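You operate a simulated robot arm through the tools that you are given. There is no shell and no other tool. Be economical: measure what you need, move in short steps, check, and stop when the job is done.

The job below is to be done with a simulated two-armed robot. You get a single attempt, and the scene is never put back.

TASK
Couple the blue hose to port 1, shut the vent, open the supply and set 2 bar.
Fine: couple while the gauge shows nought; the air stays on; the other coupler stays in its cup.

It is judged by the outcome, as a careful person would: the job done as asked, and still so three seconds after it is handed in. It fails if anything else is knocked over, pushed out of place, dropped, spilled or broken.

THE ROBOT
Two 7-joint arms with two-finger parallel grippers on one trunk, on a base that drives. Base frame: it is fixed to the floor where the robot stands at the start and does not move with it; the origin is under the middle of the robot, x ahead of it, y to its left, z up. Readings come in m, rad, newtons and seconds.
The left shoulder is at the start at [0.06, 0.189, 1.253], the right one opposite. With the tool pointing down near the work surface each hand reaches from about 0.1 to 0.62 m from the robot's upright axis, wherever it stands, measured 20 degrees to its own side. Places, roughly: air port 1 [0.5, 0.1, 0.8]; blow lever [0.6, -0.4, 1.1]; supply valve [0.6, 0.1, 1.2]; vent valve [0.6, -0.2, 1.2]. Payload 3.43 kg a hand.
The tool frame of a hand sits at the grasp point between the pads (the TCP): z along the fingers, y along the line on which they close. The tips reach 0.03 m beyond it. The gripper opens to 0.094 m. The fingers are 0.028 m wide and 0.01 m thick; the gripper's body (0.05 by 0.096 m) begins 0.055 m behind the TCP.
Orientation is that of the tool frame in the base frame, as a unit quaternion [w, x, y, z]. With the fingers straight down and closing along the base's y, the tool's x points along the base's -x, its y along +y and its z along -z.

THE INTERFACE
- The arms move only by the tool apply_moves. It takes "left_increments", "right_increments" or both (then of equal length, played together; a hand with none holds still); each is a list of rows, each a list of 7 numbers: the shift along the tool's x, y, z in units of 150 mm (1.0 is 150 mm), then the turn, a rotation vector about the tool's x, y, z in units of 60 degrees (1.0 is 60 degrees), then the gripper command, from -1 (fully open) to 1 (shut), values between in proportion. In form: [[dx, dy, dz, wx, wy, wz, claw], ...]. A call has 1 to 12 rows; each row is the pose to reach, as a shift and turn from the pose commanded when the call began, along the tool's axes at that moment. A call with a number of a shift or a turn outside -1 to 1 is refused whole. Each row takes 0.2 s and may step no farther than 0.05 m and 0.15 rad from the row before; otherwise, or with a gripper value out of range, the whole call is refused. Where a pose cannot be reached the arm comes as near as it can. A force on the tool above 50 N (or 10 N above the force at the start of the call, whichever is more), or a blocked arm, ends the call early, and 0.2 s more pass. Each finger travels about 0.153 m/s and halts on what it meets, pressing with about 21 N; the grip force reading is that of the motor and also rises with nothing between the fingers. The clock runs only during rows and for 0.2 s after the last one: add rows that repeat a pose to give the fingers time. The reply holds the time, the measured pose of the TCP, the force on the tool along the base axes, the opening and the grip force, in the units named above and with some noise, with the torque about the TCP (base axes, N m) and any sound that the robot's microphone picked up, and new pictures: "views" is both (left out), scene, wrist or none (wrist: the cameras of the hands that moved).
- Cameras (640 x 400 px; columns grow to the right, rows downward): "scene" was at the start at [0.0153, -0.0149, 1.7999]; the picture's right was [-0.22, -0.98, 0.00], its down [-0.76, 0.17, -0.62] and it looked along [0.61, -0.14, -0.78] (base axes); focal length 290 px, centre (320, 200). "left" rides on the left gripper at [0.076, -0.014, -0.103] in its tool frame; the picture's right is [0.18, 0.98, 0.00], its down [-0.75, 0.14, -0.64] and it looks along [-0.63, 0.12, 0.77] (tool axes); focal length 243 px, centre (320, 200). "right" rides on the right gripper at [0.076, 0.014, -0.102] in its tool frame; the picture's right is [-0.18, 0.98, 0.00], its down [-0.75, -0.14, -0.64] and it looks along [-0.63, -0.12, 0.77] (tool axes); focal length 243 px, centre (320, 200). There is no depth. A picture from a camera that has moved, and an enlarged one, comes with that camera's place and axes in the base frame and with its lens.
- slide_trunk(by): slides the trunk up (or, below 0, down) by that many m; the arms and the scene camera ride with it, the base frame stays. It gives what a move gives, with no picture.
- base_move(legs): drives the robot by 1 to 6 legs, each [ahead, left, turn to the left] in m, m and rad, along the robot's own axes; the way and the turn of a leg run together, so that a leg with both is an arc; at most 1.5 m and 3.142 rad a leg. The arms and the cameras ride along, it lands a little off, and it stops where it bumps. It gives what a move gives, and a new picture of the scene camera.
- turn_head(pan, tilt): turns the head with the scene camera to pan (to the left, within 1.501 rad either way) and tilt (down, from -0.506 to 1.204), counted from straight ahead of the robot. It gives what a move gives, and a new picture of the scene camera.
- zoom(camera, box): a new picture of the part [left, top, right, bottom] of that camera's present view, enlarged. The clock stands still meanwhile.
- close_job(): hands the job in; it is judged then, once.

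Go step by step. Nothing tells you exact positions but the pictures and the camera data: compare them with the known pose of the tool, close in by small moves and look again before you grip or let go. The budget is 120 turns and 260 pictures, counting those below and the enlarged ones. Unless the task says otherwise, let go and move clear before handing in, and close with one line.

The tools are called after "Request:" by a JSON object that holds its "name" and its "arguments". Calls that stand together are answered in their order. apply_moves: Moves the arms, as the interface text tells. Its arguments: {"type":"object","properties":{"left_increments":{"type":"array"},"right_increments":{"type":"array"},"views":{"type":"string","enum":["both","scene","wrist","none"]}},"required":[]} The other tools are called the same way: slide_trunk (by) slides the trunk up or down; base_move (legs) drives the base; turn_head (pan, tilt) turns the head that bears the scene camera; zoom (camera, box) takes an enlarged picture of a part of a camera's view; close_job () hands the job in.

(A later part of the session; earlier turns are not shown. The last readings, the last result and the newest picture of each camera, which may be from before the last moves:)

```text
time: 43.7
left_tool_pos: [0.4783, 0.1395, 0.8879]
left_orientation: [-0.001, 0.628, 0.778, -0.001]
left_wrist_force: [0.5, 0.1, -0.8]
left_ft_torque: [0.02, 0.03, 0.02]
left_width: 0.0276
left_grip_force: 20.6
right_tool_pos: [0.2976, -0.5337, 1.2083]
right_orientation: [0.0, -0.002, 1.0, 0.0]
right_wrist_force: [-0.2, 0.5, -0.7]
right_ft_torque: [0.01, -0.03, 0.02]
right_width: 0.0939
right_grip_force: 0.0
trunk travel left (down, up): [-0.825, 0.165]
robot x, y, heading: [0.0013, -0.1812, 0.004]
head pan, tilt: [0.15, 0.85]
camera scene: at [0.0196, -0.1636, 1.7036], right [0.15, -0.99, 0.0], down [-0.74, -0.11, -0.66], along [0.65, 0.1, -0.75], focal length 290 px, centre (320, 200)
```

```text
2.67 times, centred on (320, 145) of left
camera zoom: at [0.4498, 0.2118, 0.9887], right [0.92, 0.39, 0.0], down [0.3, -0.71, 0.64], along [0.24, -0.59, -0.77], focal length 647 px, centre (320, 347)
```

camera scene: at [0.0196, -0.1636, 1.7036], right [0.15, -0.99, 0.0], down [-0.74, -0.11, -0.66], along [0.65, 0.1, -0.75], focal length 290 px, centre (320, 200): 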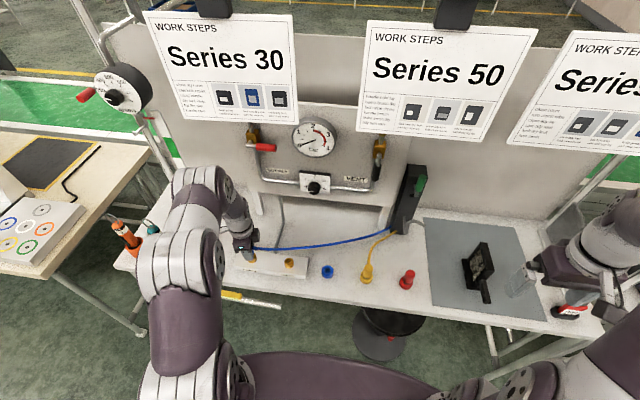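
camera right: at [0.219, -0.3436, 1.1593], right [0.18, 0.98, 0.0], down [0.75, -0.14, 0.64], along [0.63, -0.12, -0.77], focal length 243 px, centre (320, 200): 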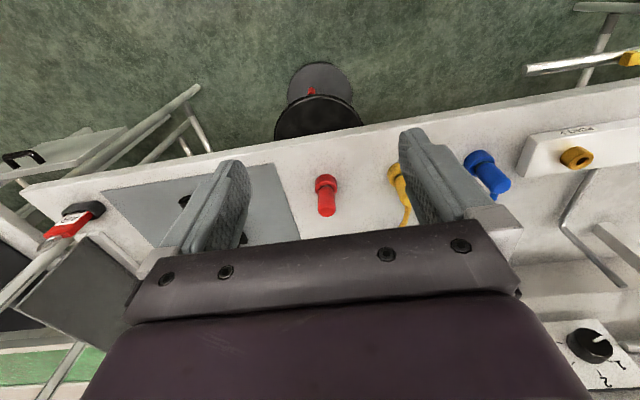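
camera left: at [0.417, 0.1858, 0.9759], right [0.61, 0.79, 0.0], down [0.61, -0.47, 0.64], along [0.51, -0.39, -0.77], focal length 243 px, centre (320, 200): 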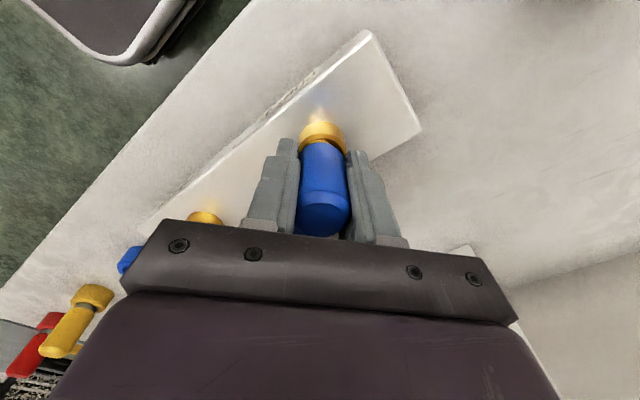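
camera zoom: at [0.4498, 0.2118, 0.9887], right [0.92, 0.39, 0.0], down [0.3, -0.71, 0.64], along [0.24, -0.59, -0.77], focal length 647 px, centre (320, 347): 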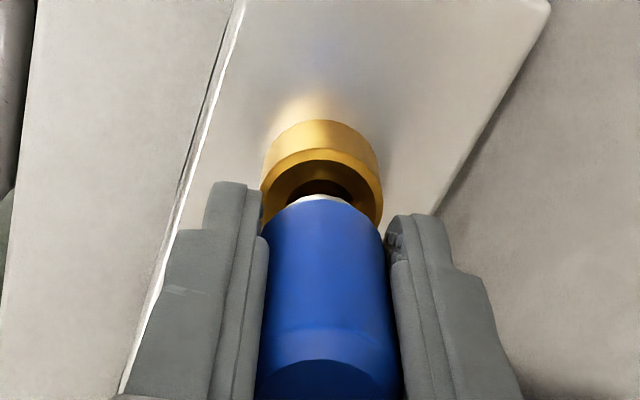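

This time it came free. I'll lift it out and inspect the plug and the socket for pins or slots.

Request:
{"name": "apply_moves", "arguments": {"left_increments": [[0, 0, -0.15, 0, 0, 0, 1], [0, 0, -0.35, 0, 0, -0.14, 1], [0, 0, -0.5, 0, 0, -0.28, 1], [0, 0, -0.5, 0, 0, -0.42, 1], [0, 0, -0.5, 0, 0, -0.56, 1], [0, 0, -0.5, 0, 0, -0.7, 1], [0, 0, -0.5, 0, 0, -0.84, 1], [0, 0, -0.5, 0, 0, -0.98, 1]], "views": "both"}}

Request:
{"name": "zoom", "arguments": {"camera": "scene", "box": [220, 225, 270, 265]}}

Request:
{"name": "zoom", "arguments": {"camera": "left", "box": [270, 60, 370, 140]}}

```text
time: 45.5
left_tool_pos: [0.4793, 0.1393, 0.9623]
left_orientation: [0.0, 0.165, 0.986, -0.001]
left_wrist_force: [0.3, 0.5, -0.1]
left_ft_torque: [-0.02, -0.05, -0.01]
left_width: 0.0278
left_grip_force: 20.7
right_tool_pos: [0.2977, -0.5339, 1.2085]
right_orientation: [0.0, -0.001, 1.0, 0.0]
right_wrist_force: [0.0, -0.9, -0.8]
right_ft_torque: [0.02, 0.01, 0.0]
right_width: 0.094
right_grip_force: 0.1
trunk travel left (down, up): [-0.825, 0.165]
robot x, y, heading: [-0.0004, -0.1799, 0.004]
head pan, tilt: [0.15, 0.85]
camera scene: at [0.0189, -0.164, 1.7036], right [0.15, -0.99, 0.0], down [-0.74, -0.11, -0.66], along [0.65, 0.1, -0.75], focal length 290 px, centre (320, 200)
camera left: at [0.4029, 0.1512, 1.0637], right [0.15, 0.99, 0.0], down [0.76, -0.11, 0.64], along [0.63, -0.09, -0.77], focal length 243 px, centre (320, 200)
```

scene: 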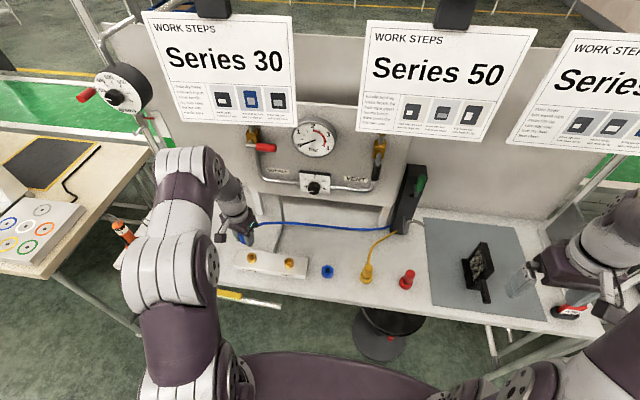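
left: 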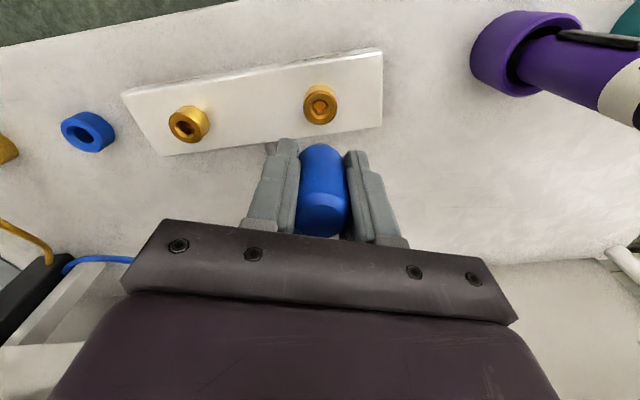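

```text
10.00 times, centred on (245, 245) of scene
camera zoom: at [0.0189, -0.164, 1.7036], right [0.15, -0.99, 0.0], down [-0.74, -0.11, -0.66], along [0.65, 0.1, -0.75], focal length 2902 px, centre (1070, -250)
```

zoom: 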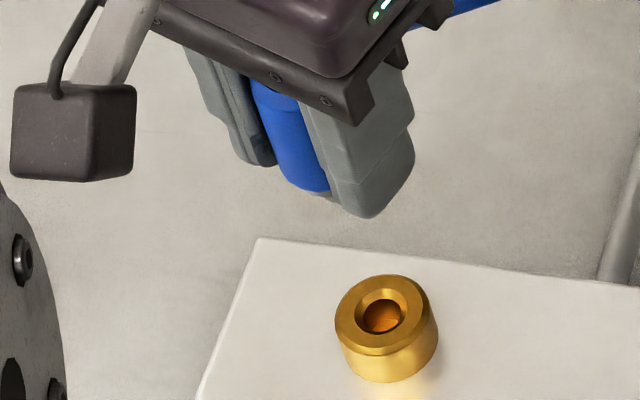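

```text
5.00 times, centred on (320, 100) of left
camera zoom: at [0.4029, 0.1512, 1.0637], right [0.15, 0.99, 0.0], down [0.76, -0.11, 0.64], along [0.63, -0.09, -0.77], focal length 1213 px, centre (320, 700)
```

zoom: 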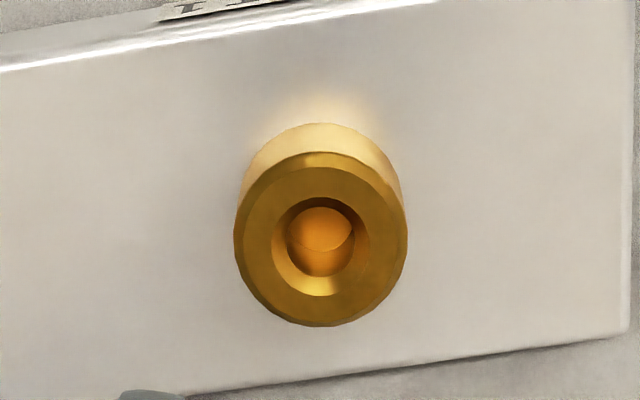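

The socket is a plain round push-in. Retention appeared once the side load was nulled, so I'll reinsert precisely on axis (0.478, 0.1395) and press.

Request:
{"name": "apply_moves", "arguments": {"left_increments": [[0.006, 0, 0.15, 0, 0, 0, 1], [0.006, 0, 0.3, 0, 0, 0, 1], [0.006, 0, 0.42, 0, 0, 0, 1], [0.006, 0, 0.5, 0, 0, 0, 1], [0.006, 0, 0.54, 0, 0, 0, 1], [0.006, 0, 0.56, 0, 0, 0, 1]], "views": "none"}}

Request:
{"name": "zoom", "arguments": {"camera": "left", "box": [260, 70, 380, 220]}}

```text
time: 46.9
left_tool_pos: [0.4793, 0.1383, 0.8789]
left_orientation: [-0.001, 0.166, 0.986, 0.0]
left_wrist_force: [-0.4, 0.4, 2.8]
left_ft_torque: [0.04, -0.04, 0.0]
left_width: 0.0277
left_grip_force: 21.4
right_tool_pos: [0.2959, -0.5334, 1.2081]
right_orientation: [0.0, -0.001, 1.0, -0.001]
right_wrist_force: [0.1, 0.6, -0.2]
right_ft_torque: [0.02, 0.04, 0.01]
right_width: 0.0941
right_grip_force: 0.0
trunk travel left (down, up): [-0.825, 0.165]
robot x, y, heading: [-0.0006, -0.1796, -0.005]
head pan, tilt: [0.15, 0.85]
```

```text
2.67 times, centred on (320, 145) of left
camera zoom: at [0.4023, 0.1513, 0.9804], right [0.15, 0.99, 0.0], down [0.76, -0.11, 0.64], along [0.63, -0.1, -0.77], focal length 647 px, centre (320, 347)
```

zoom: 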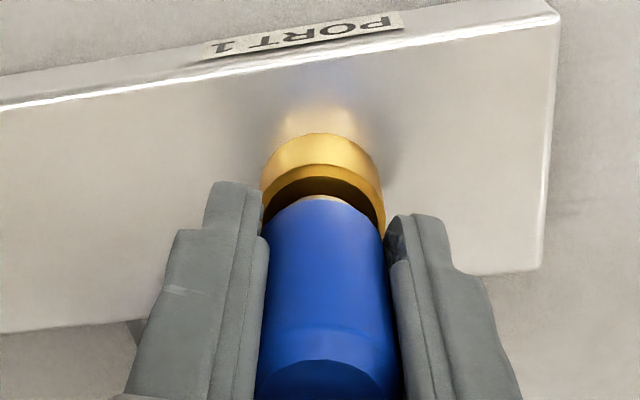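

Well aligned now (under 1 N sideways). Press straight down in small steps.

Request:
{"name": "apply_moves", "arguments": {"left_increments": [[0, 0, 0.015, 0, 0, 0, 1], [0, 0, 0.03, 0, 0, 0, 1], [0, 0, 0.045, 0, 0, 0, 1], [0, 0, 0.055, 0, 0, 0, 1], [0, 0, 0.065, 0, 0, 0, 1], [0, 0, 0.065, 0, 0, 0, 1]], "views": "none"}}

Request:
{"name": "zoom", "arguments": {"camera": "left", "box": [260, 70, 380, 220]}}

```text
time: 48.3
left_tool_pos: [0.4787, 0.1396, 0.8748]
left_orientation: [0.004, 0.166, 0.986, 0.002]
left_wrist_force: [-8.9, -4.5, 30.8]
left_ft_torque: [-0.5, 0.72, -0.12]
left_width: 0.0277
left_grip_force: 21.3
right_tool_pos: [0.2937, -0.5368, 1.21]
right_orientation: [0.001, -0.001, 1.0, 0.001]
right_wrist_force: [1.2, 0.4, -0.5]
right_ft_torque: [0.03, 0.07, -0.03]
right_width: 0.094
right_grip_force: 0.1
trunk travel left (down, up): [-0.825, 0.165]
robot x, y, heading: [0.0006, -0.1799, 0.004]
head pan, tilt: [0.15, 0.85]
stopped in row 6 (left hand): the force on the tool passed its limit at 51 N (the readings are from after the stop); the commanded pose is now the measured one
```

```text
2.67 times, centred on (320, 145) of left
camera zoom: at [0.4015, 0.1514, 0.9754], right [0.15, 0.99, 0.0], down [0.75, -0.12, 0.65], along [0.64, -0.09, -0.76], focal length 647 px, centre (320, 347)
```

zoom: 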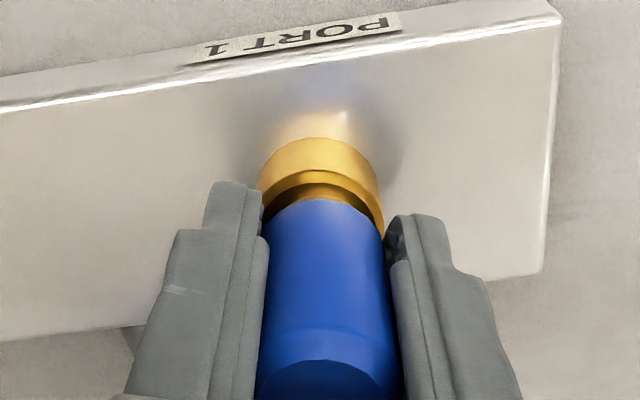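

It bottoms at the same depth under 50 N without a click. I repeat the combination that gave retention: pressed, ~48° clockwise twist, then test.

Request:
{"name": "apply_moves", "arguments": {"left_increments": [[0, 0, 0, 0, 0, 0.14, 1], [0, 0, 0, 0, 0, 0.28, 1], [0, 0, 0, 0, 0, 0.42, 1], [0, 0, 0, 0, 0, 0.56, 1], [0, 0, 0, 0, 0, 0.7, 1], [0, 0, 0, 0, 0, 0.8, 1]], "views": "none"}}

Request:
{"name": "apply_moves", "arguments": {"left_increments": [[0, 0, -0.02, 0, 0, 0, 1], [0, 0, -0.04, 0, 0, 0, 1], [0, 0, -0.04, 0, 0, 0, 1]], "views": "none"}}

Request:
{"name": "zoom", "arguments": {"camera": "left", "box": [260, 70, 380, 220]}}

```text
time: 49.5
left_tool_pos: [0.4798, 0.1402, 0.8752]
left_orientation: [0.002, 0.471, 0.882, 0.003]
left_wrist_force: [-7.5, -6.8, 20.1]
left_ft_torque: [-0.35, 0.75, 0.0]
left_width: 0.0277
left_grip_force: 20.9
right_tool_pos: [0.2933, -0.5366, 1.2089]
right_orientation: [0.0, 0.0, 1.0, 0.001]
right_wrist_force: [-0.2, -0.4, 0.4]
right_ft_torque: [0.02, -0.01, 0.0]
right_width: 0.0938
right_grip_force: 0.1
trunk travel left (down, up): [-0.825, 0.165]
robot x, y, heading: [-0.0006, -0.1801, 0.0]
head pan, tilt: [0.15, 0.85]
stopped in row 5 (left hand): the force on the tool passed its limit at 56 N (the readings are from after the stop); the commanded pose is now the measured one
```

```text
time: 50.3
left_tool_pos: [0.4815, 0.1396, 0.8764]
left_orientation: [0.0, 0.47, 0.883, 0.0]
left_wrist_force: [-9.6, -7.3, -13.7]
left_ft_torque: [-0.28, 0.41, -0.03]
left_width: 0.0281
left_grip_force: 21.3
right_tool_pos: [0.2976, -0.5338, 1.208]
right_orientation: [0.0, -0.001, 1.0, 0.0]
right_wrist_force: [-0.2, -0.9, -0.2]
right_ft_torque: [0.02, 0.03, 0.02]
right_width: 0.0937
right_grip_force: 0.1
trunk travel left (down, up): [-0.825, 0.165]
robot x, y, heading: [0.0011, -0.1778, 0.0]
head pan, tilt: [0.15, 0.85]
```

```text
2.67 times, centred on (320, 145) of left
camera zoom: at [0.4257, 0.1961, 0.978], right [0.71, 0.7, 0.0], down [0.54, -0.55, 0.64], along [0.45, -0.46, -0.77], focal length 647 px, centre (320, 347)
```

zoom: 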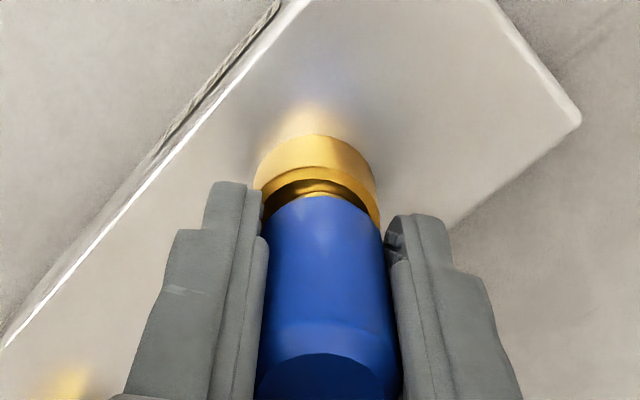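

Now it holds firmly: 14 N pull with hardly 1 mm of travel, and twisting drew it down. I relieve the side load and twist a bit further to find the stop.

Request:
{"name": "apply_moves", "arguments": {"left_increments": [[0, -0.015, 0.025, 0, 0, 0, 1], [0, -0.015, 0.035, 0, 0, 0, 1], [0, -0.015, 0.035, 0, 0, 0.08, 1], [0, -0.015, 0.035, 0, 0, 0.16, 1], [0, -0.015, 0.035, 0, 0, 0.24, 1]], "views": "none"}}

```text
time: 51.5
left_tool_pos: [0.4797, 0.1394, 0.875]
left_orientation: [0.004, 0.578, 0.816, 0.005]
left_wrist_force: [-2.7, -2.9, 14.8]
left_ft_torque: [-0.24, 0.41, 0.18]
left_width: 0.028
left_grip_force: 21.3
right_tool_pos: [0.2953, -0.5358, 1.209]
right_orientation: [0.001, 0.0, 1.0, 0.001]
right_wrist_force: [-0.2, -0.3, -0.1]
right_ft_torque: [-0.04, 0.02, -0.01]
right_width: 0.0942
right_grip_force: 0.1
trunk travel left (down, up): [-0.825, 0.165]
robot x, y, heading: [0.0009, -0.1766, -0.001]
head pan, tilt: [0.15, 0.85]
```

Request:
{"name": "apply_moves", "arguments": {"left_increments": [[0, 0, -0.02, 0, 0, 0, 1], [0, 0, -0.04, 0, 0, 0, 1], [0, 0, -0.05, 0, 0, 0, 1]], "views": "wrist"}}

Request:
{"name": "zoom", "arguments": {"camera": "left", "box": [260, 70, 380, 220]}}

Request:
{"name": "zoom", "arguments": {"camera": "scene", "box": [210, 225, 290, 285]}}

```text
time: 52.3
left_tool_pos: [0.48, 0.1407, 0.8822]
left_orientation: [0.003, 0.578, 0.816, 0.004]
left_wrist_force: [-2.0, -0.7, -2.1]
left_ft_torque: [-0.1, 0.05, -0.05]
left_width: 0.0277
left_grip_force: 20.9
right_tool_pos: [0.2965, -0.5357, 1.2092]
right_orientation: [0.0, -0.001, 1.0, 0.0]
right_wrist_force: [0.3, -0.5, 0.7]
right_ft_torque: [0.01, 0.04, 0.0]
right_width: 0.094
right_grip_force: 0.1
trunk travel left (down, up): [-0.825, 0.165]
robot x, y, heading: [-0.0002, -0.1756, 0.003]
head pan, tilt: [0.15, 0.85]
camera left: at [0.4403, 0.2073, 0.9838], right [0.87, 0.5, 0.01], down [0.38, -0.67, 0.64], along [0.33, -0.55, -0.77], focal length 243 px, centre (320, 200)
```

left: 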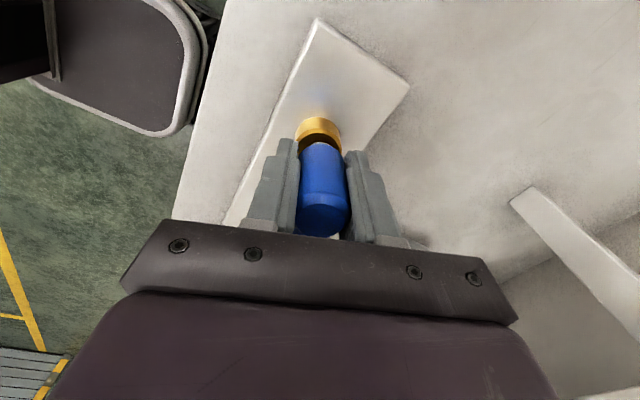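

```text
2.67 times, centred on (320, 145) of left
camera zoom: at [0.4403, 0.2073, 0.9838], right [0.87, 0.5, 0.01], down [0.38, -0.67, 0.64], along [0.33, -0.55, -0.77], focal length 647 px, centre (320, 347)
```

zoom: 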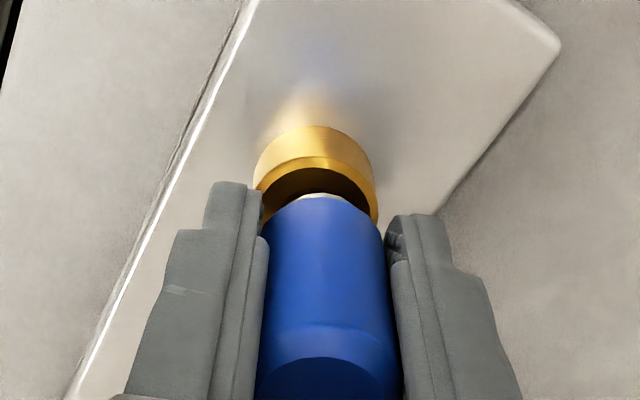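

```text
6.67 times, centred on (250, 255) of scene
camera zoom: at [0.0176, -0.1654, 1.7038], right [0.15, -0.99, 0.0], down [-0.74, -0.11, -0.66], along [0.65, 0.1, -0.75], focal length 1935 px, centre (787, -167)
```

zoom: 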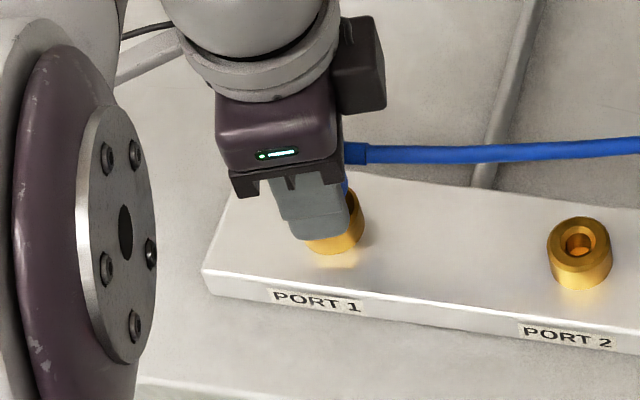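

Key insight: every stop came at TCP≈0.8745, where the fingertips (wider apart than the brass collar allows) hit the collar rim. I turn the coupler back, let go, and regrip about 12 mm higher so the fingers clear the collar.

Request:
{"name": "apply_moves", "arguments": {"left_increments": [[0, 0, 0.0, 0, 0, -0.14, 1], [0, 0, 0.0, 0, 0, -0.28, 1], [0, 0, 0.0, 0, 0, -0.42, 1], [0, 0, 0.0, 0, 0, -0.56, 1], [0, 0, 0.0, 0, 0, -0.7, 1], [0, 0, 0.0, 0, 0, -0.84, 1], [0, 0, 0.0, 0, 0, -0.98, 1], [0, 0, 0.03, 0, 0, -0.98, 1]], "views": "none"}}

Request:
{"name": "apply_moves", "arguments": {"left_increments": [[0, 0, 0.0, 0, 0, 0, 0], [0, 0, 0.0, 0, 0, 0, 0], [0, 0, -0.05, 0, 0, -0.1, 0], [0, 0, -0.09, 0, 0, -0.19, 0], [0, 0, -0.09, 0, 0, -0.19, 0.2], [0, 0, -0.09, 0, 0, -0.19, 1], [0, 0, -0.09, 0, 0, -0.19, 1], [0, 0, -0.09, 0, 0, -0.19, 1]], "views": "wrist"}}

Request:
{"name": "zoom", "arguments": {"camera": "left", "box": [240, 70, 400, 240]}}

```text
time: 54.1
left_tool_pos: [0.4802, 0.1395, 0.877]
left_orientation: [0.003, 0.102, 0.995, 0.001]
left_wrist_force: [-2.7, -0.8, 3.7]
left_ft_torque: [-0.05, 0.09, 0.01]
left_width: 0.0276
left_grip_force: 20.6
right_tool_pos: [0.2971, -0.5347, 1.2082]
right_orientation: [0.0, 0.0, 1.0, -0.001]
right_wrist_force: [0.2, -0.4, 0.3]
right_ft_torque: [-0.01, -0.01, -0.01]
right_width: 0.0942
right_grip_force: 0.0
trunk travel left (down, up): [-0.825, 0.165]
robot x, y, heading: [-0.0023, -0.179, -0.0]
head pan, tilt: [0.15, 0.85]
```

```text
time: 55.9
left_tool_pos: [0.4801, 0.1397, 0.8905]
left_orientation: [0.004, 0.004, 1.0, 0.001]
left_wrist_force: [-0.2, -1.3, 1.1]
left_ft_torque: [-0.06, 0.01, -0.02]
left_width: 0.0278
left_grip_force: 21.1
right_tool_pos: [0.296, -0.5348, 1.2079]
right_orientation: [0.0, -0.001, 1.0, 0.0]
right_wrist_force: [0.3, 0.0, -0.3]
right_ft_torque: [-0.03, 0.01, 0.01]
right_width: 0.0942
right_grip_force: 0.0
trunk travel left (down, up): [-0.825, 0.165]
robot x, y, heading: [0.0011, -0.1762, -0.001]
head pan, tilt: [0.15, 0.85]
camera left: at [0.4031, 0.1266, 0.9909], right [-0.18, 0.98, 0.0], down [0.75, 0.13, 0.65], along [0.64, 0.12, -0.76], focal length 243 px, centre (320, 200)
```

left: 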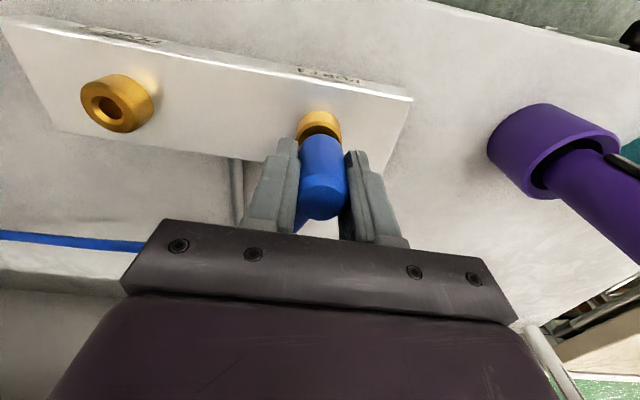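

```text
2.35 times, centred on (320, 155) of left
camera zoom: at [0.4031, 0.1266, 0.9909], right [-0.18, 0.98, 0.0], down [0.75, 0.13, 0.65], along [0.64, 0.12, -0.76], focal length 571 px, centre (320, 306)
```

zoom: 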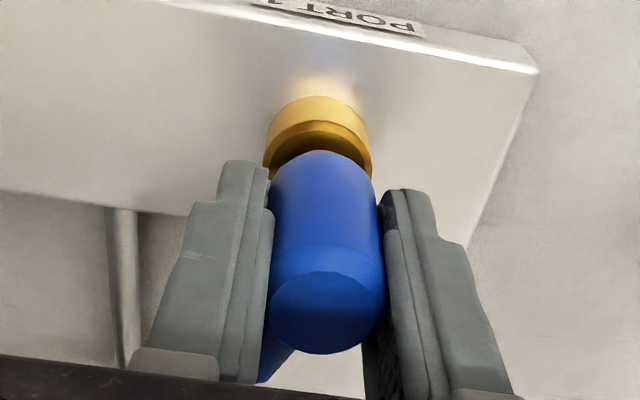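

Gripped higher, fingers clear of the collar. Now press down slowly.

Request:
{"name": "apply_moves", "arguments": {"left_increments": [[0.005, 0, 0.01, 0, 0.008, 0, 1], [0.01, 0, 0.03, 0, 0.008, 0, 1], [0.01, 0, 0.05, 0, 0.008, 0, 1], [0.01, 0, 0.07, 0, 0.008, 0, 1], [0.01, 0, 0.09, 0, 0.008, 0, 1]], "views": "none"}}

Request:
{"name": "zoom", "arguments": {"camera": "left", "box": [240, 70, 400, 240]}}

```text
time: 57.1
left_tool_pos: [0.4786, 0.1394, 0.8807]
left_orientation: [0.004, 0.004, 1.0, 0.003]
left_wrist_force: [0.7, 0.2, 40.4]
left_ft_torque: [-0.36, 0.36, -0.07]
left_width: 0.0277
left_grip_force: 21.3
right_tool_pos: [0.2934, -0.5353, 1.2099]
right_orientation: [0.002, -0.001, 1.0, 0.001]
right_wrist_force: [0.5, -0.1, -0.2]
right_ft_torque: [0.0, 0.0, -0.04]
right_width: 0.0939
right_grip_force: 0.0
trunk travel left (down, up): [-0.825, 0.165]
robot x, y, heading: [-0.0009, -0.1766, 0.001]
head pan, tilt: [0.15, 0.85]
```

```text
2.35 times, centred on (320, 155) of left
camera zoom: at [0.4016, 0.126, 0.9811], right [-0.18, 0.98, 0.0], down [0.75, 0.13, 0.65], along [0.64, 0.12, -0.76], focal length 571 px, centre (320, 306)
```

zoom: 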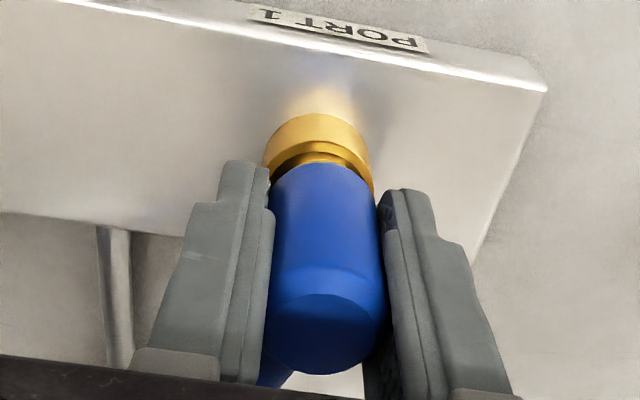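

40 N with the gap closing; press a touch more.

Request:
{"name": "apply_moves", "arguments": {"left_increments": [[0, 0, 0.006, 0, 0, 0, 1], [0, 0, 0.012, 0, 0, 0, 1], [0, 0, 0.012, 0, 0, 0, 1], [0, 0, 0.012, 0, 0, 0, 1]], "views": "none"}}

Request:
{"name": "zoom", "arguments": {"camera": "left", "box": [240, 70, 400, 240]}}

Request:
{"name": "zoom", "arguments": {"camera": "scene", "box": [230, 235, 270, 265]}}

```text
time: 57.6
left_tool_pos: [0.478, 0.1395, 0.8803]
left_orientation: [0.004, 0.003, 1.0, 0.004]
left_wrist_force: [-9.8, -5.2, 29.1]
left_ft_torque: [-0.51, 0.6, -0.05]
left_width: 0.0279
left_grip_force: 21.5
right_tool_pos: [0.2931, -0.5366, 1.2085]
right_orientation: [0.002, -0.001, 1.0, 0.001]
right_wrist_force: [0.5, 0.1, 0.1]
right_ft_torque: [-0.01, 0.0, 0.01]
right_width: 0.0939
right_grip_force: 0.1
trunk travel left (down, up): [-0.825, 0.165]
robot x, y, heading: [0.0004, -0.1763, -0.001]
head pan, tilt: [0.15, 0.85]
stopped in row 2 (left hand): the force on the tool passed its limit at 52 N (the readings are from after the stop); the commanded pose is now the measured one
```

```text
2.35 times, centred on (320, 155) of left
camera zoom: at [0.4018, 0.126, 0.9808], right [-0.18, 0.98, 0.0], down [0.75, 0.13, 0.65], along [0.64, 0.12, -0.76], focal length 571 px, centre (320, 306)
```

zoom: 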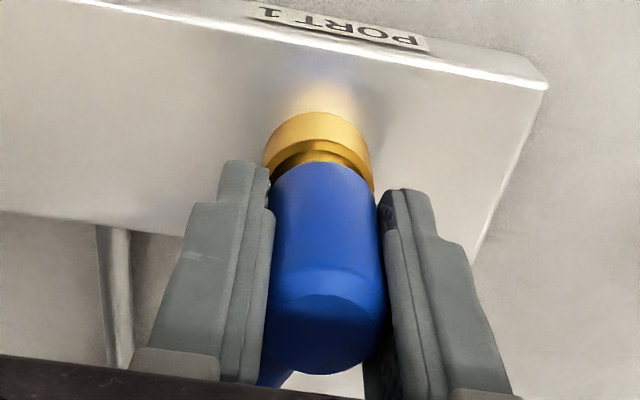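

```text
13.33 times, centred on (250, 250) of scene
camera zoom: at [0.0128, -0.1677, 1.7035], right [0.15, -0.99, 0.0], down [-0.74, -0.11, -0.66], along [0.66, 0.1, -0.75], focal length 3869 px, centre (1253, -467)
```

zoom: 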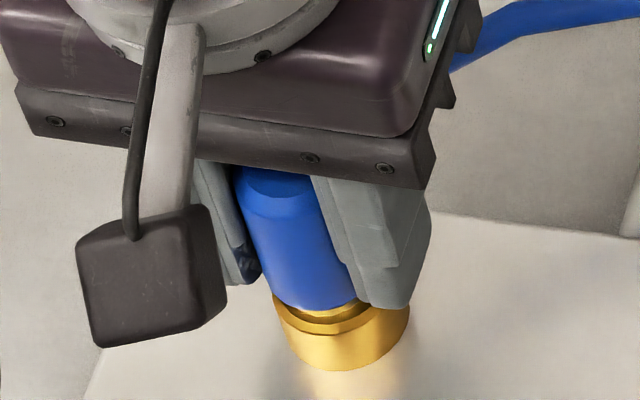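

Now it's truly at depth with a small gap left and no click. I try the clockwise twist at this full depth.

Request:
{"name": "apply_moves", "arguments": {"left_increments": [[0, 0, -0.005, 0, 0, 0.1, 1], [0, 0, -0.005, 0, 0, 0.2, 1], [0, 0, -0.005, 0, 0, 0.3, 1], [0, 0, -0.005, 0, 0, 0.4, 1], [0, 0, -0.005, 0, 0, 0.5, 1], [0, 0, -0.005, 0, 0, 0.6, 1]], "views": "none"}}

Request:
{"name": "zoom", "arguments": {"camera": "left", "box": [240, 70, 400, 240]}}

```text
time: 59.0
left_tool_pos: [0.4811, 0.1387, 0.8812]
left_orientation: [0.003, 0.313, 0.95, 0.005]
left_wrist_force: [0.6, -10.5, 26.0]
left_ft_torque: [-0.86, 0.2, 0.16]
left_width: 0.028
left_grip_force: 20.8
right_tool_pos: [0.2937, -0.5369, 1.2087]
right_orientation: [0.001, -0.001, 1.0, 0.003]
right_wrist_force: [0.5, -0.6, 0.4]
right_ft_torque: [0.0, -0.03, -0.01]
right_width: 0.094
right_grip_force: 0.0
trunk travel left (down, up): [-0.825, 0.165]
robot x, y, heading: [-0.0018, -0.1814, 0.004]
head pan, tilt: [0.15, 0.85]
```

```text
2.35 times, centred on (320, 155) of left
camera zoom: at [0.4101, 0.1731, 0.9813], right [0.44, 0.9, 0.01], down [0.68, -0.34, 0.65], along [0.58, -0.27, -0.76], focal length 571 px, centre (320, 306)
```

zoom: 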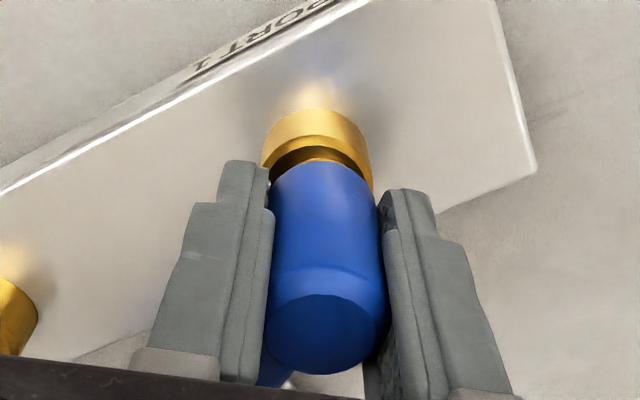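

Request:
{"name": "apply_moves", "arguments": {"left_increments": [[0, -0.01, -0.02, 0, 0, 0, 1], [0, -0.01, -0.04, 0, 0, 0, 1], [0, -0.01, -0.06, 0, 0, 0, 1], [0, -0.01, -0.06, 0, 0, 0, 1]], "views": "none"}}

Request:
{"name": "zoom", "arguments": {"camera": "left", "box": [240, 70, 400, 240]}}

```text
time: 60.0
left_tool_pos: [0.4812, 0.1403, 0.8862]
left_orientation: [0.0, 0.313, 0.95, 0.001]
left_wrist_force: [-3.8, -2.4, -12.4]
left_ft_torque: [-0.13, 0.21, 0.02]
left_width: 0.0277
left_grip_force: 20.9
right_tool_pos: [0.298, -0.5343, 1.2079]
right_orientation: [-0.001, -0.001, 1.0, 0.001]
right_wrist_force: [0.0, 0.3, 0.4]
right_ft_torque: [0.03, 0.0, -0.01]
right_width: 0.0941
right_grip_force: 0.0
trunk travel left (down, up): [-0.825, 0.165]
robot x, y, heading: [0.0002, -0.1757, -0.0]
head pan, tilt: [0.15, 0.85]
```

```text
2.35 times, centred on (320, 155) of left
camera zoom: at [0.4105, 0.1741, 0.9869], right [0.43, 0.9, 0.0], down [0.69, -0.34, 0.64], along [0.58, -0.28, -0.77], focal length 571 px, centre (320, 306)
```

zoom: 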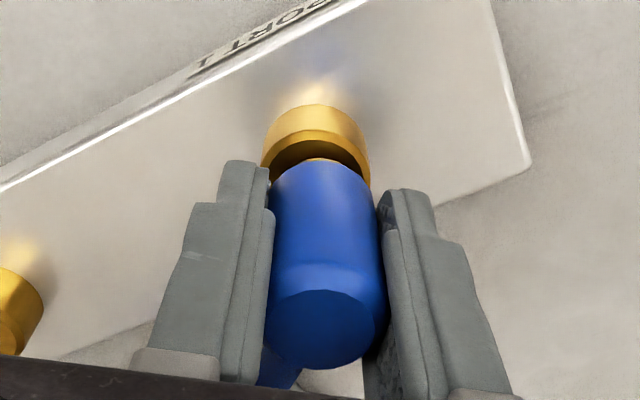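

It now rises ~5 mm and then holds at -12 N, as a spring-loaded bayonet would. I pull a little harder to confirm it's locked.

Request:
{"name": "apply_moves", "arguments": {"left_increments": [[0, -0.005, -0.01, 0, 0, 0, 1], [0, -0.005, -0.02, 0, 0, 0, 1], [0, -0.005, -0.02, 0, 0, 0, 1]], "views": "none"}}

Request:
{"name": "zoom", "arguments": {"camera": "left", "box": [240, 70, 400, 240]}}

```text
time: 60.8
left_tool_pos: [0.4814, 0.1399, 0.8895]
left_orientation: [0.002, 0.312, 0.95, 0.002]
left_wrist_force: [-3.6, -1.8, -12.6]
left_ft_torque: [-0.15, 0.18, -0.01]
left_width: 0.0277
left_grip_force: 20.3
right_tool_pos: [0.297, -0.5336, 1.2082]
right_orientation: [0.0, -0.001, 1.0, -0.001]
right_wrist_force: [1.1, -0.4, 1.3]
right_ft_torque: [0.03, 0.01, -0.03]
right_width: 0.0942
right_grip_force: 0.1
trunk travel left (down, up): [-0.825, 0.165]
robot x, y, heading: [0.0018, -0.1798, 0.004]
head pan, tilt: [0.15, 0.85]
```

```text
2.35 times, centred on (320, 155) of left
camera zoom: at [0.4106, 0.1736, 0.99], right [0.43, 0.9, 0.01], down [0.69, -0.34, 0.64], along [0.58, -0.28, -0.77], focal length 571 px, centre (320, 306)
```

zoom: 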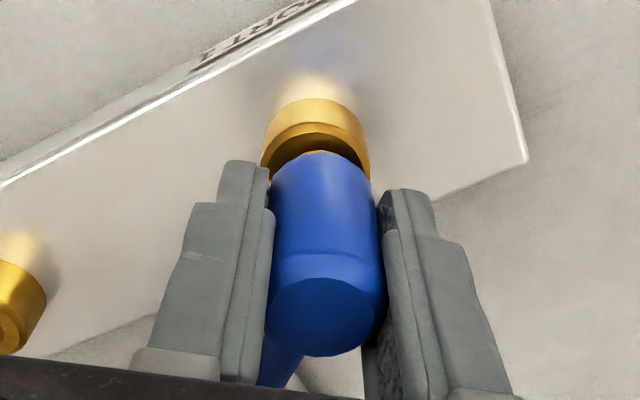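

The fingers are slipping up along the body at ~12.5 N while the coupler itself stays put: it is latched in the port. I let go without disturbing it, and look.

Request:
{"name": "apply_moves", "arguments": {"left_increments": [[0, 0, 0, 0, 0, 0, 0], [0, 0, 0, 0, 0, 0, 0], [0, 0, -0.15, 0, 0, 0, 0], [0, 0, -0.4, 0, 0, 0, 0], [0, 0, -0.6, 0, 0, 0, 0]], "views": "wrist"}}

Request:
{"name": "zoom", "arguments": {"camera": "left", "box": [270, 50, 370, 150]}}

Request:
{"name": "zoom", "arguments": {"camera": "scene", "box": [230, 235, 270, 265]}}

```text
time: 62.0
left_tool_pos: [0.4788, 0.1403, 0.9815]
left_orientation: [0.002, 0.313, 0.95, 0.002]
left_wrist_force: [0.1, 0.2, 0.5]
left_ft_torque: [0.01, -0.03, -0.01]
left_width: 0.047
left_grip_force: 0.0
right_tool_pos: [0.2966, -0.5344, 1.2088]
right_orientation: [0.0, -0.001, 1.0, 0.0]
right_wrist_force: [-0.9, -0.4, 0.4]
right_ft_torque: [-0.02, 0.02, 0.02]
right_width: 0.0941
right_grip_force: 0.1
trunk travel left (down, up): [-0.825, 0.165]
robot x, y, heading: [-0.0015, -0.1784, -0.002]
head pan, tilt: [0.15, 0.85]
camera left: at [0.4084, 0.1736, 1.0815], right [0.43, 0.9, 0.01], down [0.69, -0.34, 0.64], along [0.58, -0.28, -0.76], focal length 243 px, centre (320, 200)
```

left: 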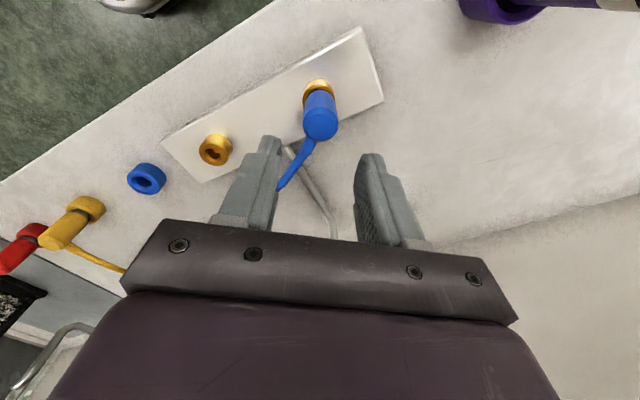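

```text
4.00 times, centred on (320, 100) of left
camera zoom: at [0.4084, 0.1736, 1.0815], right [0.43, 0.9, 0.01], down [0.69, -0.34, 0.64], along [0.58, -0.28, -0.76], focal length 970 px, centre (320, 600)
```

zoom: 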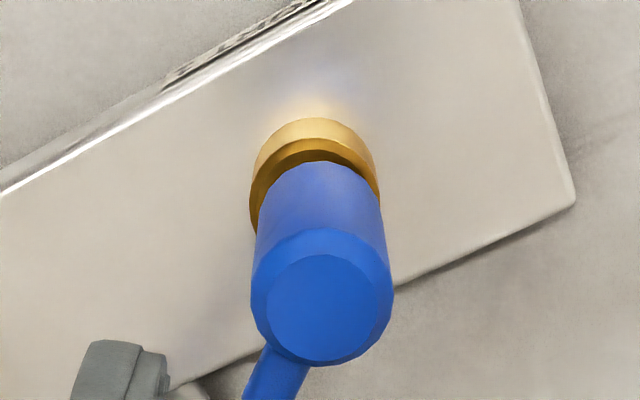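

```text
13.33 times, centred on (250, 250) of scene
camera zoom: at [0.0184, -0.1642, 1.7035], right [0.15, -0.99, 0.0], down [-0.74, -0.11, -0.66], along [0.65, 0.1, -0.75], focal length 3869 px, centre (1253, -467)
```

zoom: 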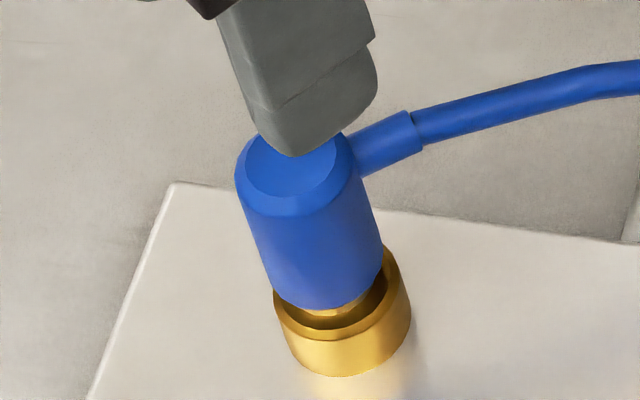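

The coupler stands latched at port 1 with its hose clear. Next, the panel: zoom to locate the vent, supply and regulator.

Request:
{"name": "zoom", "arguments": {"camera": "scene", "box": [235, 100, 395, 200]}}

```text
4.00 times, centred on (315, 150) of scene
camera zoom: at [0.0184, -0.1642, 1.7035], right [0.15, -0.99, 0.0], down [-0.74, -0.11, -0.66], along [0.65, 0.1, -0.75], focal length 1161 px, centre (340, 400)
```

zoom: 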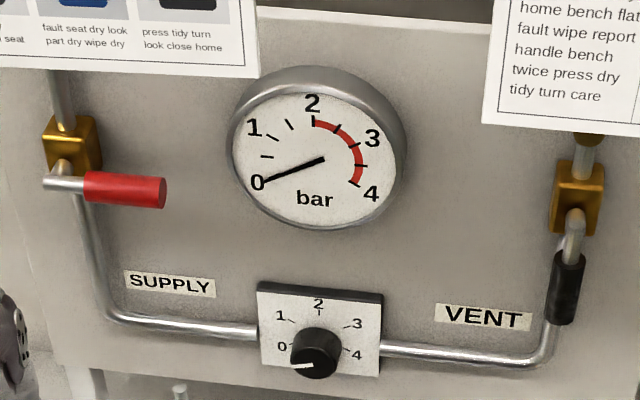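

Triangulated: vent pivot (0.65, -0.231, 1.19) with its handle hanging to (0.64, -0.235, 1.11); supply pivot (0.65, 0.132, 1.185), lever end (0.645, 0.055, 1.185); knob (0.654, -0.048, 1.027). Signs hang at x≈0.47 above z≈1.39. I turn both hands to point forward, staying back.

Request:
{"name": "apply_moves", "arguments": {"right_increments": [[0, 0, 0, 0, -0.14, 0, 1], [0, 0, 0, 0, -0.28, 0, 1], [0, 0, 0, 0, -0.42, 0, 1], [0, 0, 0, 0, -0.56, 0, 1], [0, 0, 0, 0, -0.7, 0, 1], [0, 0, 0, 0, -0.84, 0, 1], [0, 0, 0, 0, -0.98, 0, 1]], "left_increments": [[0.1, 0, -0.2, 0, 0, -0.1, 0], [0.3, 0, -0.4, 0, 0, -0.2, 0], [0.5, 0, -0.6, 0, 0, -0.3, 0], [0.7, 0, -0.7, 0, 0, -0.4, 0], [0.85, 0, -0.8, 0, 0, -0.5, 0], [1, 0, -0.85, 0, 0, -0.6, 0], [1, 0, -0.9, 0, 0, -0.6, 0]], "views": "scene"}}

Request:
{"name": "apply_moves", "arguments": {"right_increments": [[0, 0, 0, 0, -0.14, 0, 1], [0, 0, 0, 0, -0.28, 0, 1], [0, 0, 0, 0, -0.42, 0, 1], [0, 0, 0, 0, -0.52, 0, 1], [0, 0, 0, 0, -0.52, 0, 1]], "views": "both"}}

```text
time: 63.6
left_tool_pos: [0.3571, 0.2264, 1.1151]
left_orientation: [0.002, 0.003, 1.0, 0.003]
left_wrist_force: [-0.1, 0.2, 0.6]
left_ft_torque: [-0.01, -0.04, 0.01]
left_width: 0.047
left_grip_force: 0.0
right_tool_pos: [0.2975, -0.5368, 1.208]
right_orientation: [0.492, 0.001, 0.871, 0.0]
right_wrist_force: [-0.1, -0.2, 0.3]
right_ft_torque: [0.0, -0.02, -0.02]
right_width: 0.0
right_grip_force: 21.3
trunk travel left (down, up): [-0.825, 0.165]
robot x, y, heading: [0.0009, -0.1743, 0.001]
head pan, tilt: [0.15, 0.85]
camera scene: at [0.019, -0.165, 1.7036], right [0.15, -0.99, 0.0], down [-0.74, -0.11, -0.66], along [0.65, 0.1, -0.75], focal length 290 px, centre (320, 200)
```

scene: 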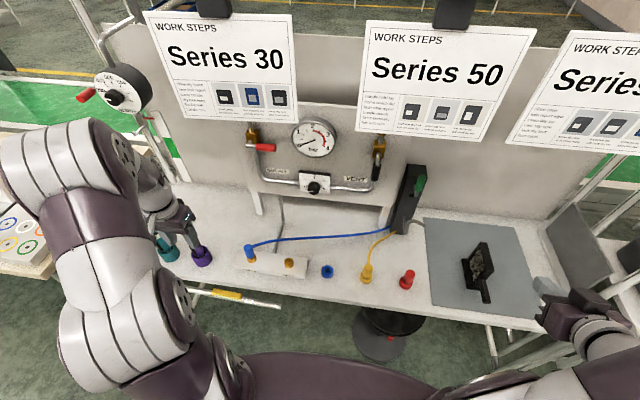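

```text
time: 64.8
left_tool_pos: [0.3581, 0.2265, 1.1147]
left_orientation: [0.003, 0.003, 1.0, 0.003]
left_wrist_force: [-0.6, 0.4, 0.2]
left_ft_torque: [-0.02, -0.01, -0.02]
left_width: 0.0469
left_grip_force: 0.0
right_tool_pos: [0.2969, -0.5355, 1.2092]
right_orientation: [0.491, -0.001, 0.871, 0.001]
right_wrist_force: [0.0, 0.1, 0.4]
right_ft_torque: [-0.01, -0.02, -0.01]
right_width: 0.0
right_grip_force: 21.2
right hand out of reach, approached as far as the arm can: row 1, 2, 3, 4, 5
trunk travel left (down, up): [-0.825, 0.165]
robot x, y, heading: [0.0022, -0.1777, 0.002]
head pan, tilt: [0.15, 0.85]
camera scene: at [0.0188, -0.1641, 1.7036], right [0.15, -0.99, 0.0], down [-0.74, -0.11, -0.66], along [0.65, 0.1, -0.75], focal length 290 px, centre (320, 200)
camera right: at [0.1694, -0.5213, 1.1949], right [0.09, 0.98, 0.16], down [-0.16, -0.14, 0.98], along [0.98, -0.12, 0.14], focal length 243 px, centre (320, 200)
```

scene: 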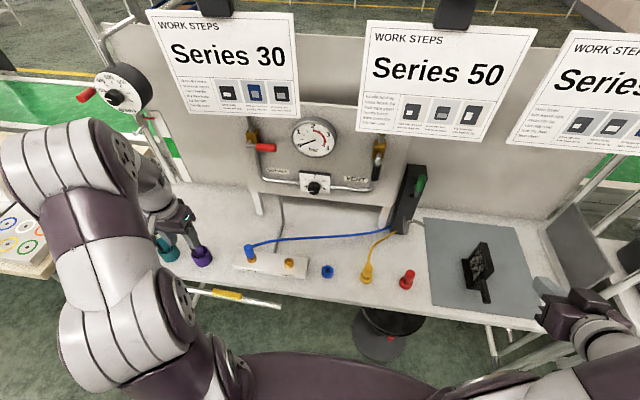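
right: 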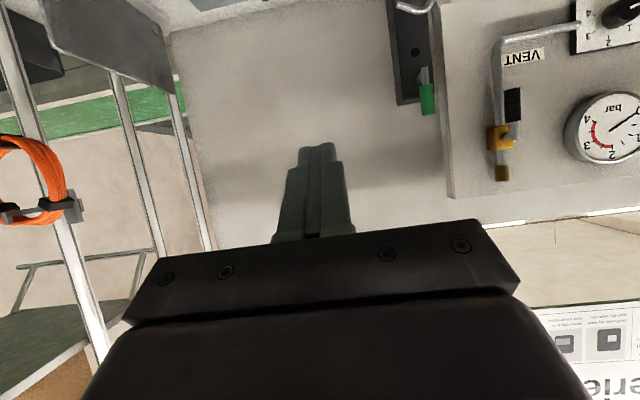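

The right wrist needs more forward reach before finishing the turn. I move it forward and inward.

Request:
{"name": "apply_moves", "arguments": {"right_increments": [[-0.045, 0.2, 0.17, 0, 0, 0, 1], [-0.09, 0.4, 0.34, 0, -0.05, 0, 1], [-0.135, 0.6, 0.51, 0, -0.15, 0, 1], [-0.18, 0.8, 0.68, 0, -0.29, 0, 1], [-0.18, 0.8, 0.68, 0, -0.43, 0, 1], [-0.18, 0.8, 0.68, 0, -0.52, 0, 1]], "views": "both"}}

```text
time: 66.2
left_tool_pos: [0.3605, 0.226, 1.1139]
left_orientation: [0.002, 0.003, 1.0, 0.001]
left_wrist_force: [0.5, -0.4, 0.6]
left_ft_torque: [-0.03, 0.03, 0.0]
left_width: 0.0469
left_grip_force: 0.0
right_tool_pos: [0.5073, -0.4245, 1.2343]
right_orientation: [0.653, 0.001, 0.758, 0.0]
right_wrist_force: [1.6, -0.8, -1.1]
right_ft_torque: [-0.03, -0.02, 0.01]
right_width: 0.0
right_grip_force: 20.8
right hand out of reach, approached as far as the arm can: row 3, 4, 5, 6
trunk travel left (down, up): [-0.825, 0.165]
robot x, y, heading: [0.0002, -0.1784, 0.003]
head pan, tilt: [0.15, 0.85]
camera scene: at [0.0228, -0.164, 1.7036], right [0.15, -0.99, 0.0], down [-0.74, -0.11, -0.66], along [0.65, 0.1, -0.75], focal length 290 px, centre (320, 200)
camera right: at [0.3928, -0.4116, 1.1718], right [0.03, 0.98, 0.18], down [-0.52, -0.14, 0.84], along [0.85, -0.12, 0.51], focal length 243 px, centre (320, 200)
```

scene: 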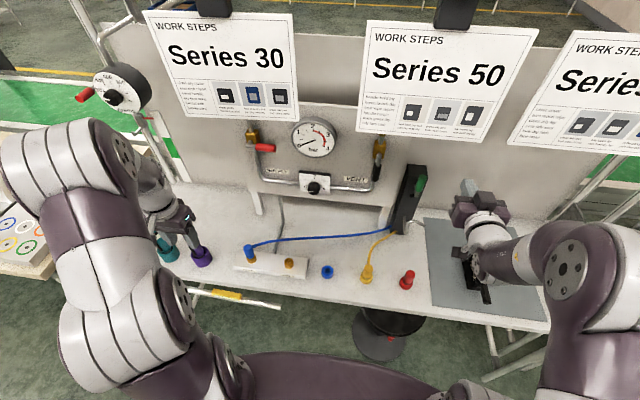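
right: 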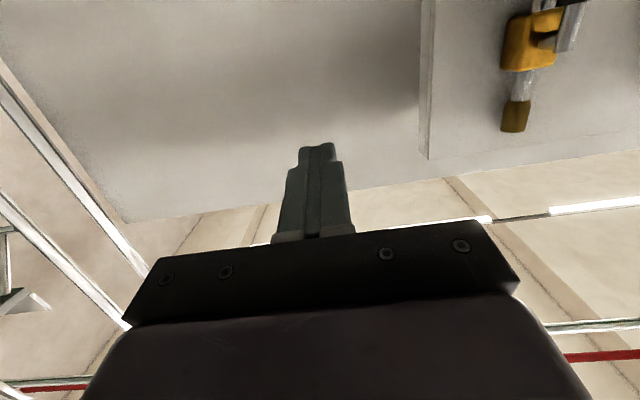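

The right hand now points forward at (0.507, -0.42, 1.23). I bring it toward the vent handle, with the fingers opening to straddle it, staying at x≈0.52.

Request:
{"name": "apply_moves", "arguments": {"right_increments": [[0.2, 0.2, 0.05, 0, 0, 0, 1], [0.4, 0.4, 0.05, 0, -0.05, 0, 0], [0.55, 0.6, 0.05, 0, -0.1, 0, -0.3], [0.67, 0.8, 0.05, 0, -0.14, 0, -0.3], [0.67, 0.93, 0.05, 0, -0.14, 0, -0.3], [0.67, 0.93, 0.05, 0, -0.14, 0, -0.3]], "views": "both"}}

```text
time: 67.6
left_tool_pos: [0.3589, 0.2269, 1.1144]
left_orientation: [0.003, 0.003, 1.0, 0.002]
left_wrist_force: [1.0, 0.1, -0.1]
left_ft_torque: [0.0, -0.01, -0.01]
left_width: 0.0468
left_grip_force: 0.0
right_tool_pos: [0.5521, -0.4091, 1.1887]
right_orientation: [0.691, -0.026, 0.722, 0.01]
right_wrist_force: [0.1, -0.2, 0.0]
right_ft_torque: [0.0, 0.0, 0.0]
right_width: 0.0611
right_grip_force: 0.1
right hand out of reach, approached as far as the arm can: row 1, 2, 3, 4, 5, 6
trunk travel left (down, up): [-0.825, 0.165]
robot x, y, heading: [-0.0001, -0.1764, 0.0]
head pan, tilt: [0.15, 0.85]
camera scene: at [0.0181, -0.1638, 1.7036], right [0.15, -0.99, 0.0], down [-0.74, -0.11, -0.66], along [0.65, 0.1, -0.75], focal length 290 px, centre (320, 200)
camera right: at [0.4447, -0.4016, 1.1156], right [-0.04, 0.99, 0.16], down [-0.6, -0.15, 0.79], along [0.8, -0.06, 0.6], focal length 243 px, centre (320, 200)
```

scene: 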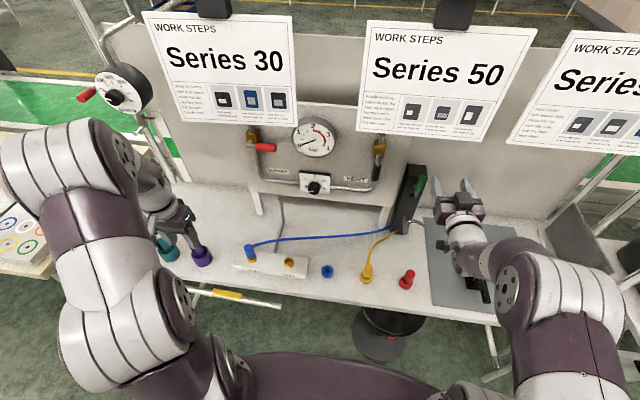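
right: 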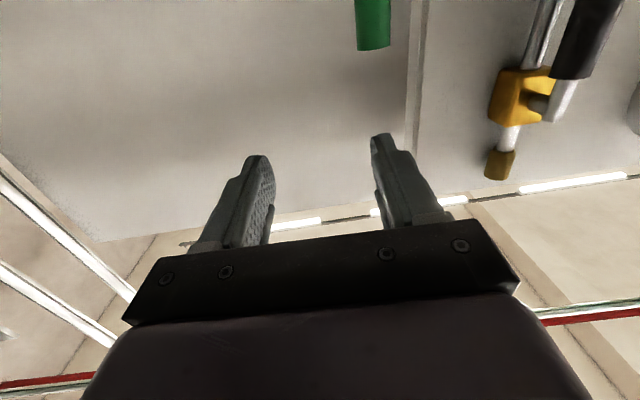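

The forward-pointing hand is too folded this close; backing the base 0.2 m will give the arms room. The right hand is near the green lever, so backing straight out is also the safe way.

Request:
{"name": "base_move", "arguments": {"legs": [[-0.2, 0, 0]]}}

Request:
{"name": "turn_head", "arguments": {"pan": 0.1, "tilt": 0.65}}

```text
time: 69.2
left_tool_pos: [0.1575, 0.2267, 1.1151]
left_orientation: [0.003, 0.004, 1.0, 0.002]
left_wrist_force: [-0.1, 0.1, -0.2]
left_ft_torque: [0.01, 0.0, 0.01]
left_width: 0.0468
left_grip_force: 0.1
right_tool_pos: [0.3521, -0.4084, 1.1892]
right_orientation: [0.69, -0.026, 0.723, 0.009]
right_wrist_force: [0.3, 0.0, 0.3]
right_ft_torque: [-0.01, -0.01, 0.0]
right_width: 0.0612
right_grip_force: 0.1
trunk travel left (down, up): [-0.825, 0.165]
robot x, y, heading: [-0.2019, -0.1779, 0.004]
head pan, tilt: [0.15, 0.85]
camera scene: at [-0.1806, -0.1642, 1.7036], right [0.15, -0.99, 0.0], down [-0.74, -0.11, -0.66], along [0.65, 0.1, -0.75], focal length 290 px, centre (320, 200)
```

scene: 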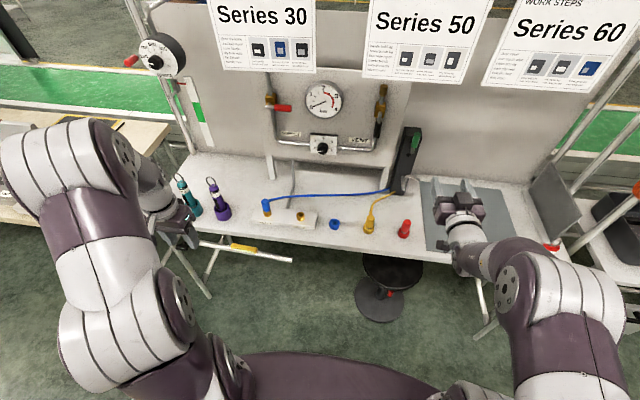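

```text
time: 69.9
left_tool_pos: [0.1572, 0.2266, 1.1149]
left_orientation: [0.003, 0.003, 1.0, 0.003]
left_wrist_force: [-0.1, -0.1, 0.8]
left_ft_torque: [-0.01, -0.03, 0.02]
left_width: 0.0472
left_grip_force: 0.0
right_tool_pos: [0.3501, -0.409, 1.1894]
right_orientation: [0.691, -0.026, 0.723, 0.01]
right_wrist_force: [-0.5, 0.4, 1.1]
right_ft_torque: [0.0, -0.01, -0.03]
right_width: 0.061
right_grip_force: 0.2
trunk travel left (down, up): [-0.825, 0.165]
robot x, y, heading: [-0.2005, -0.1785, -0.002]
head pan, tilt: [0.099, 0.649]
camera scene: at [-0.174, -0.1673, 1.7202], right [0.1, -0.99, 0.0], down [-0.6, -0.06, -0.8], along [0.79, 0.08, -0.6], focal length 290 px, centre (320, 200)
```

scene: 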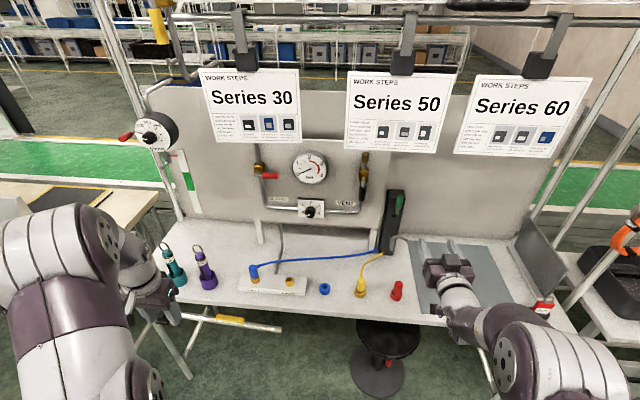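

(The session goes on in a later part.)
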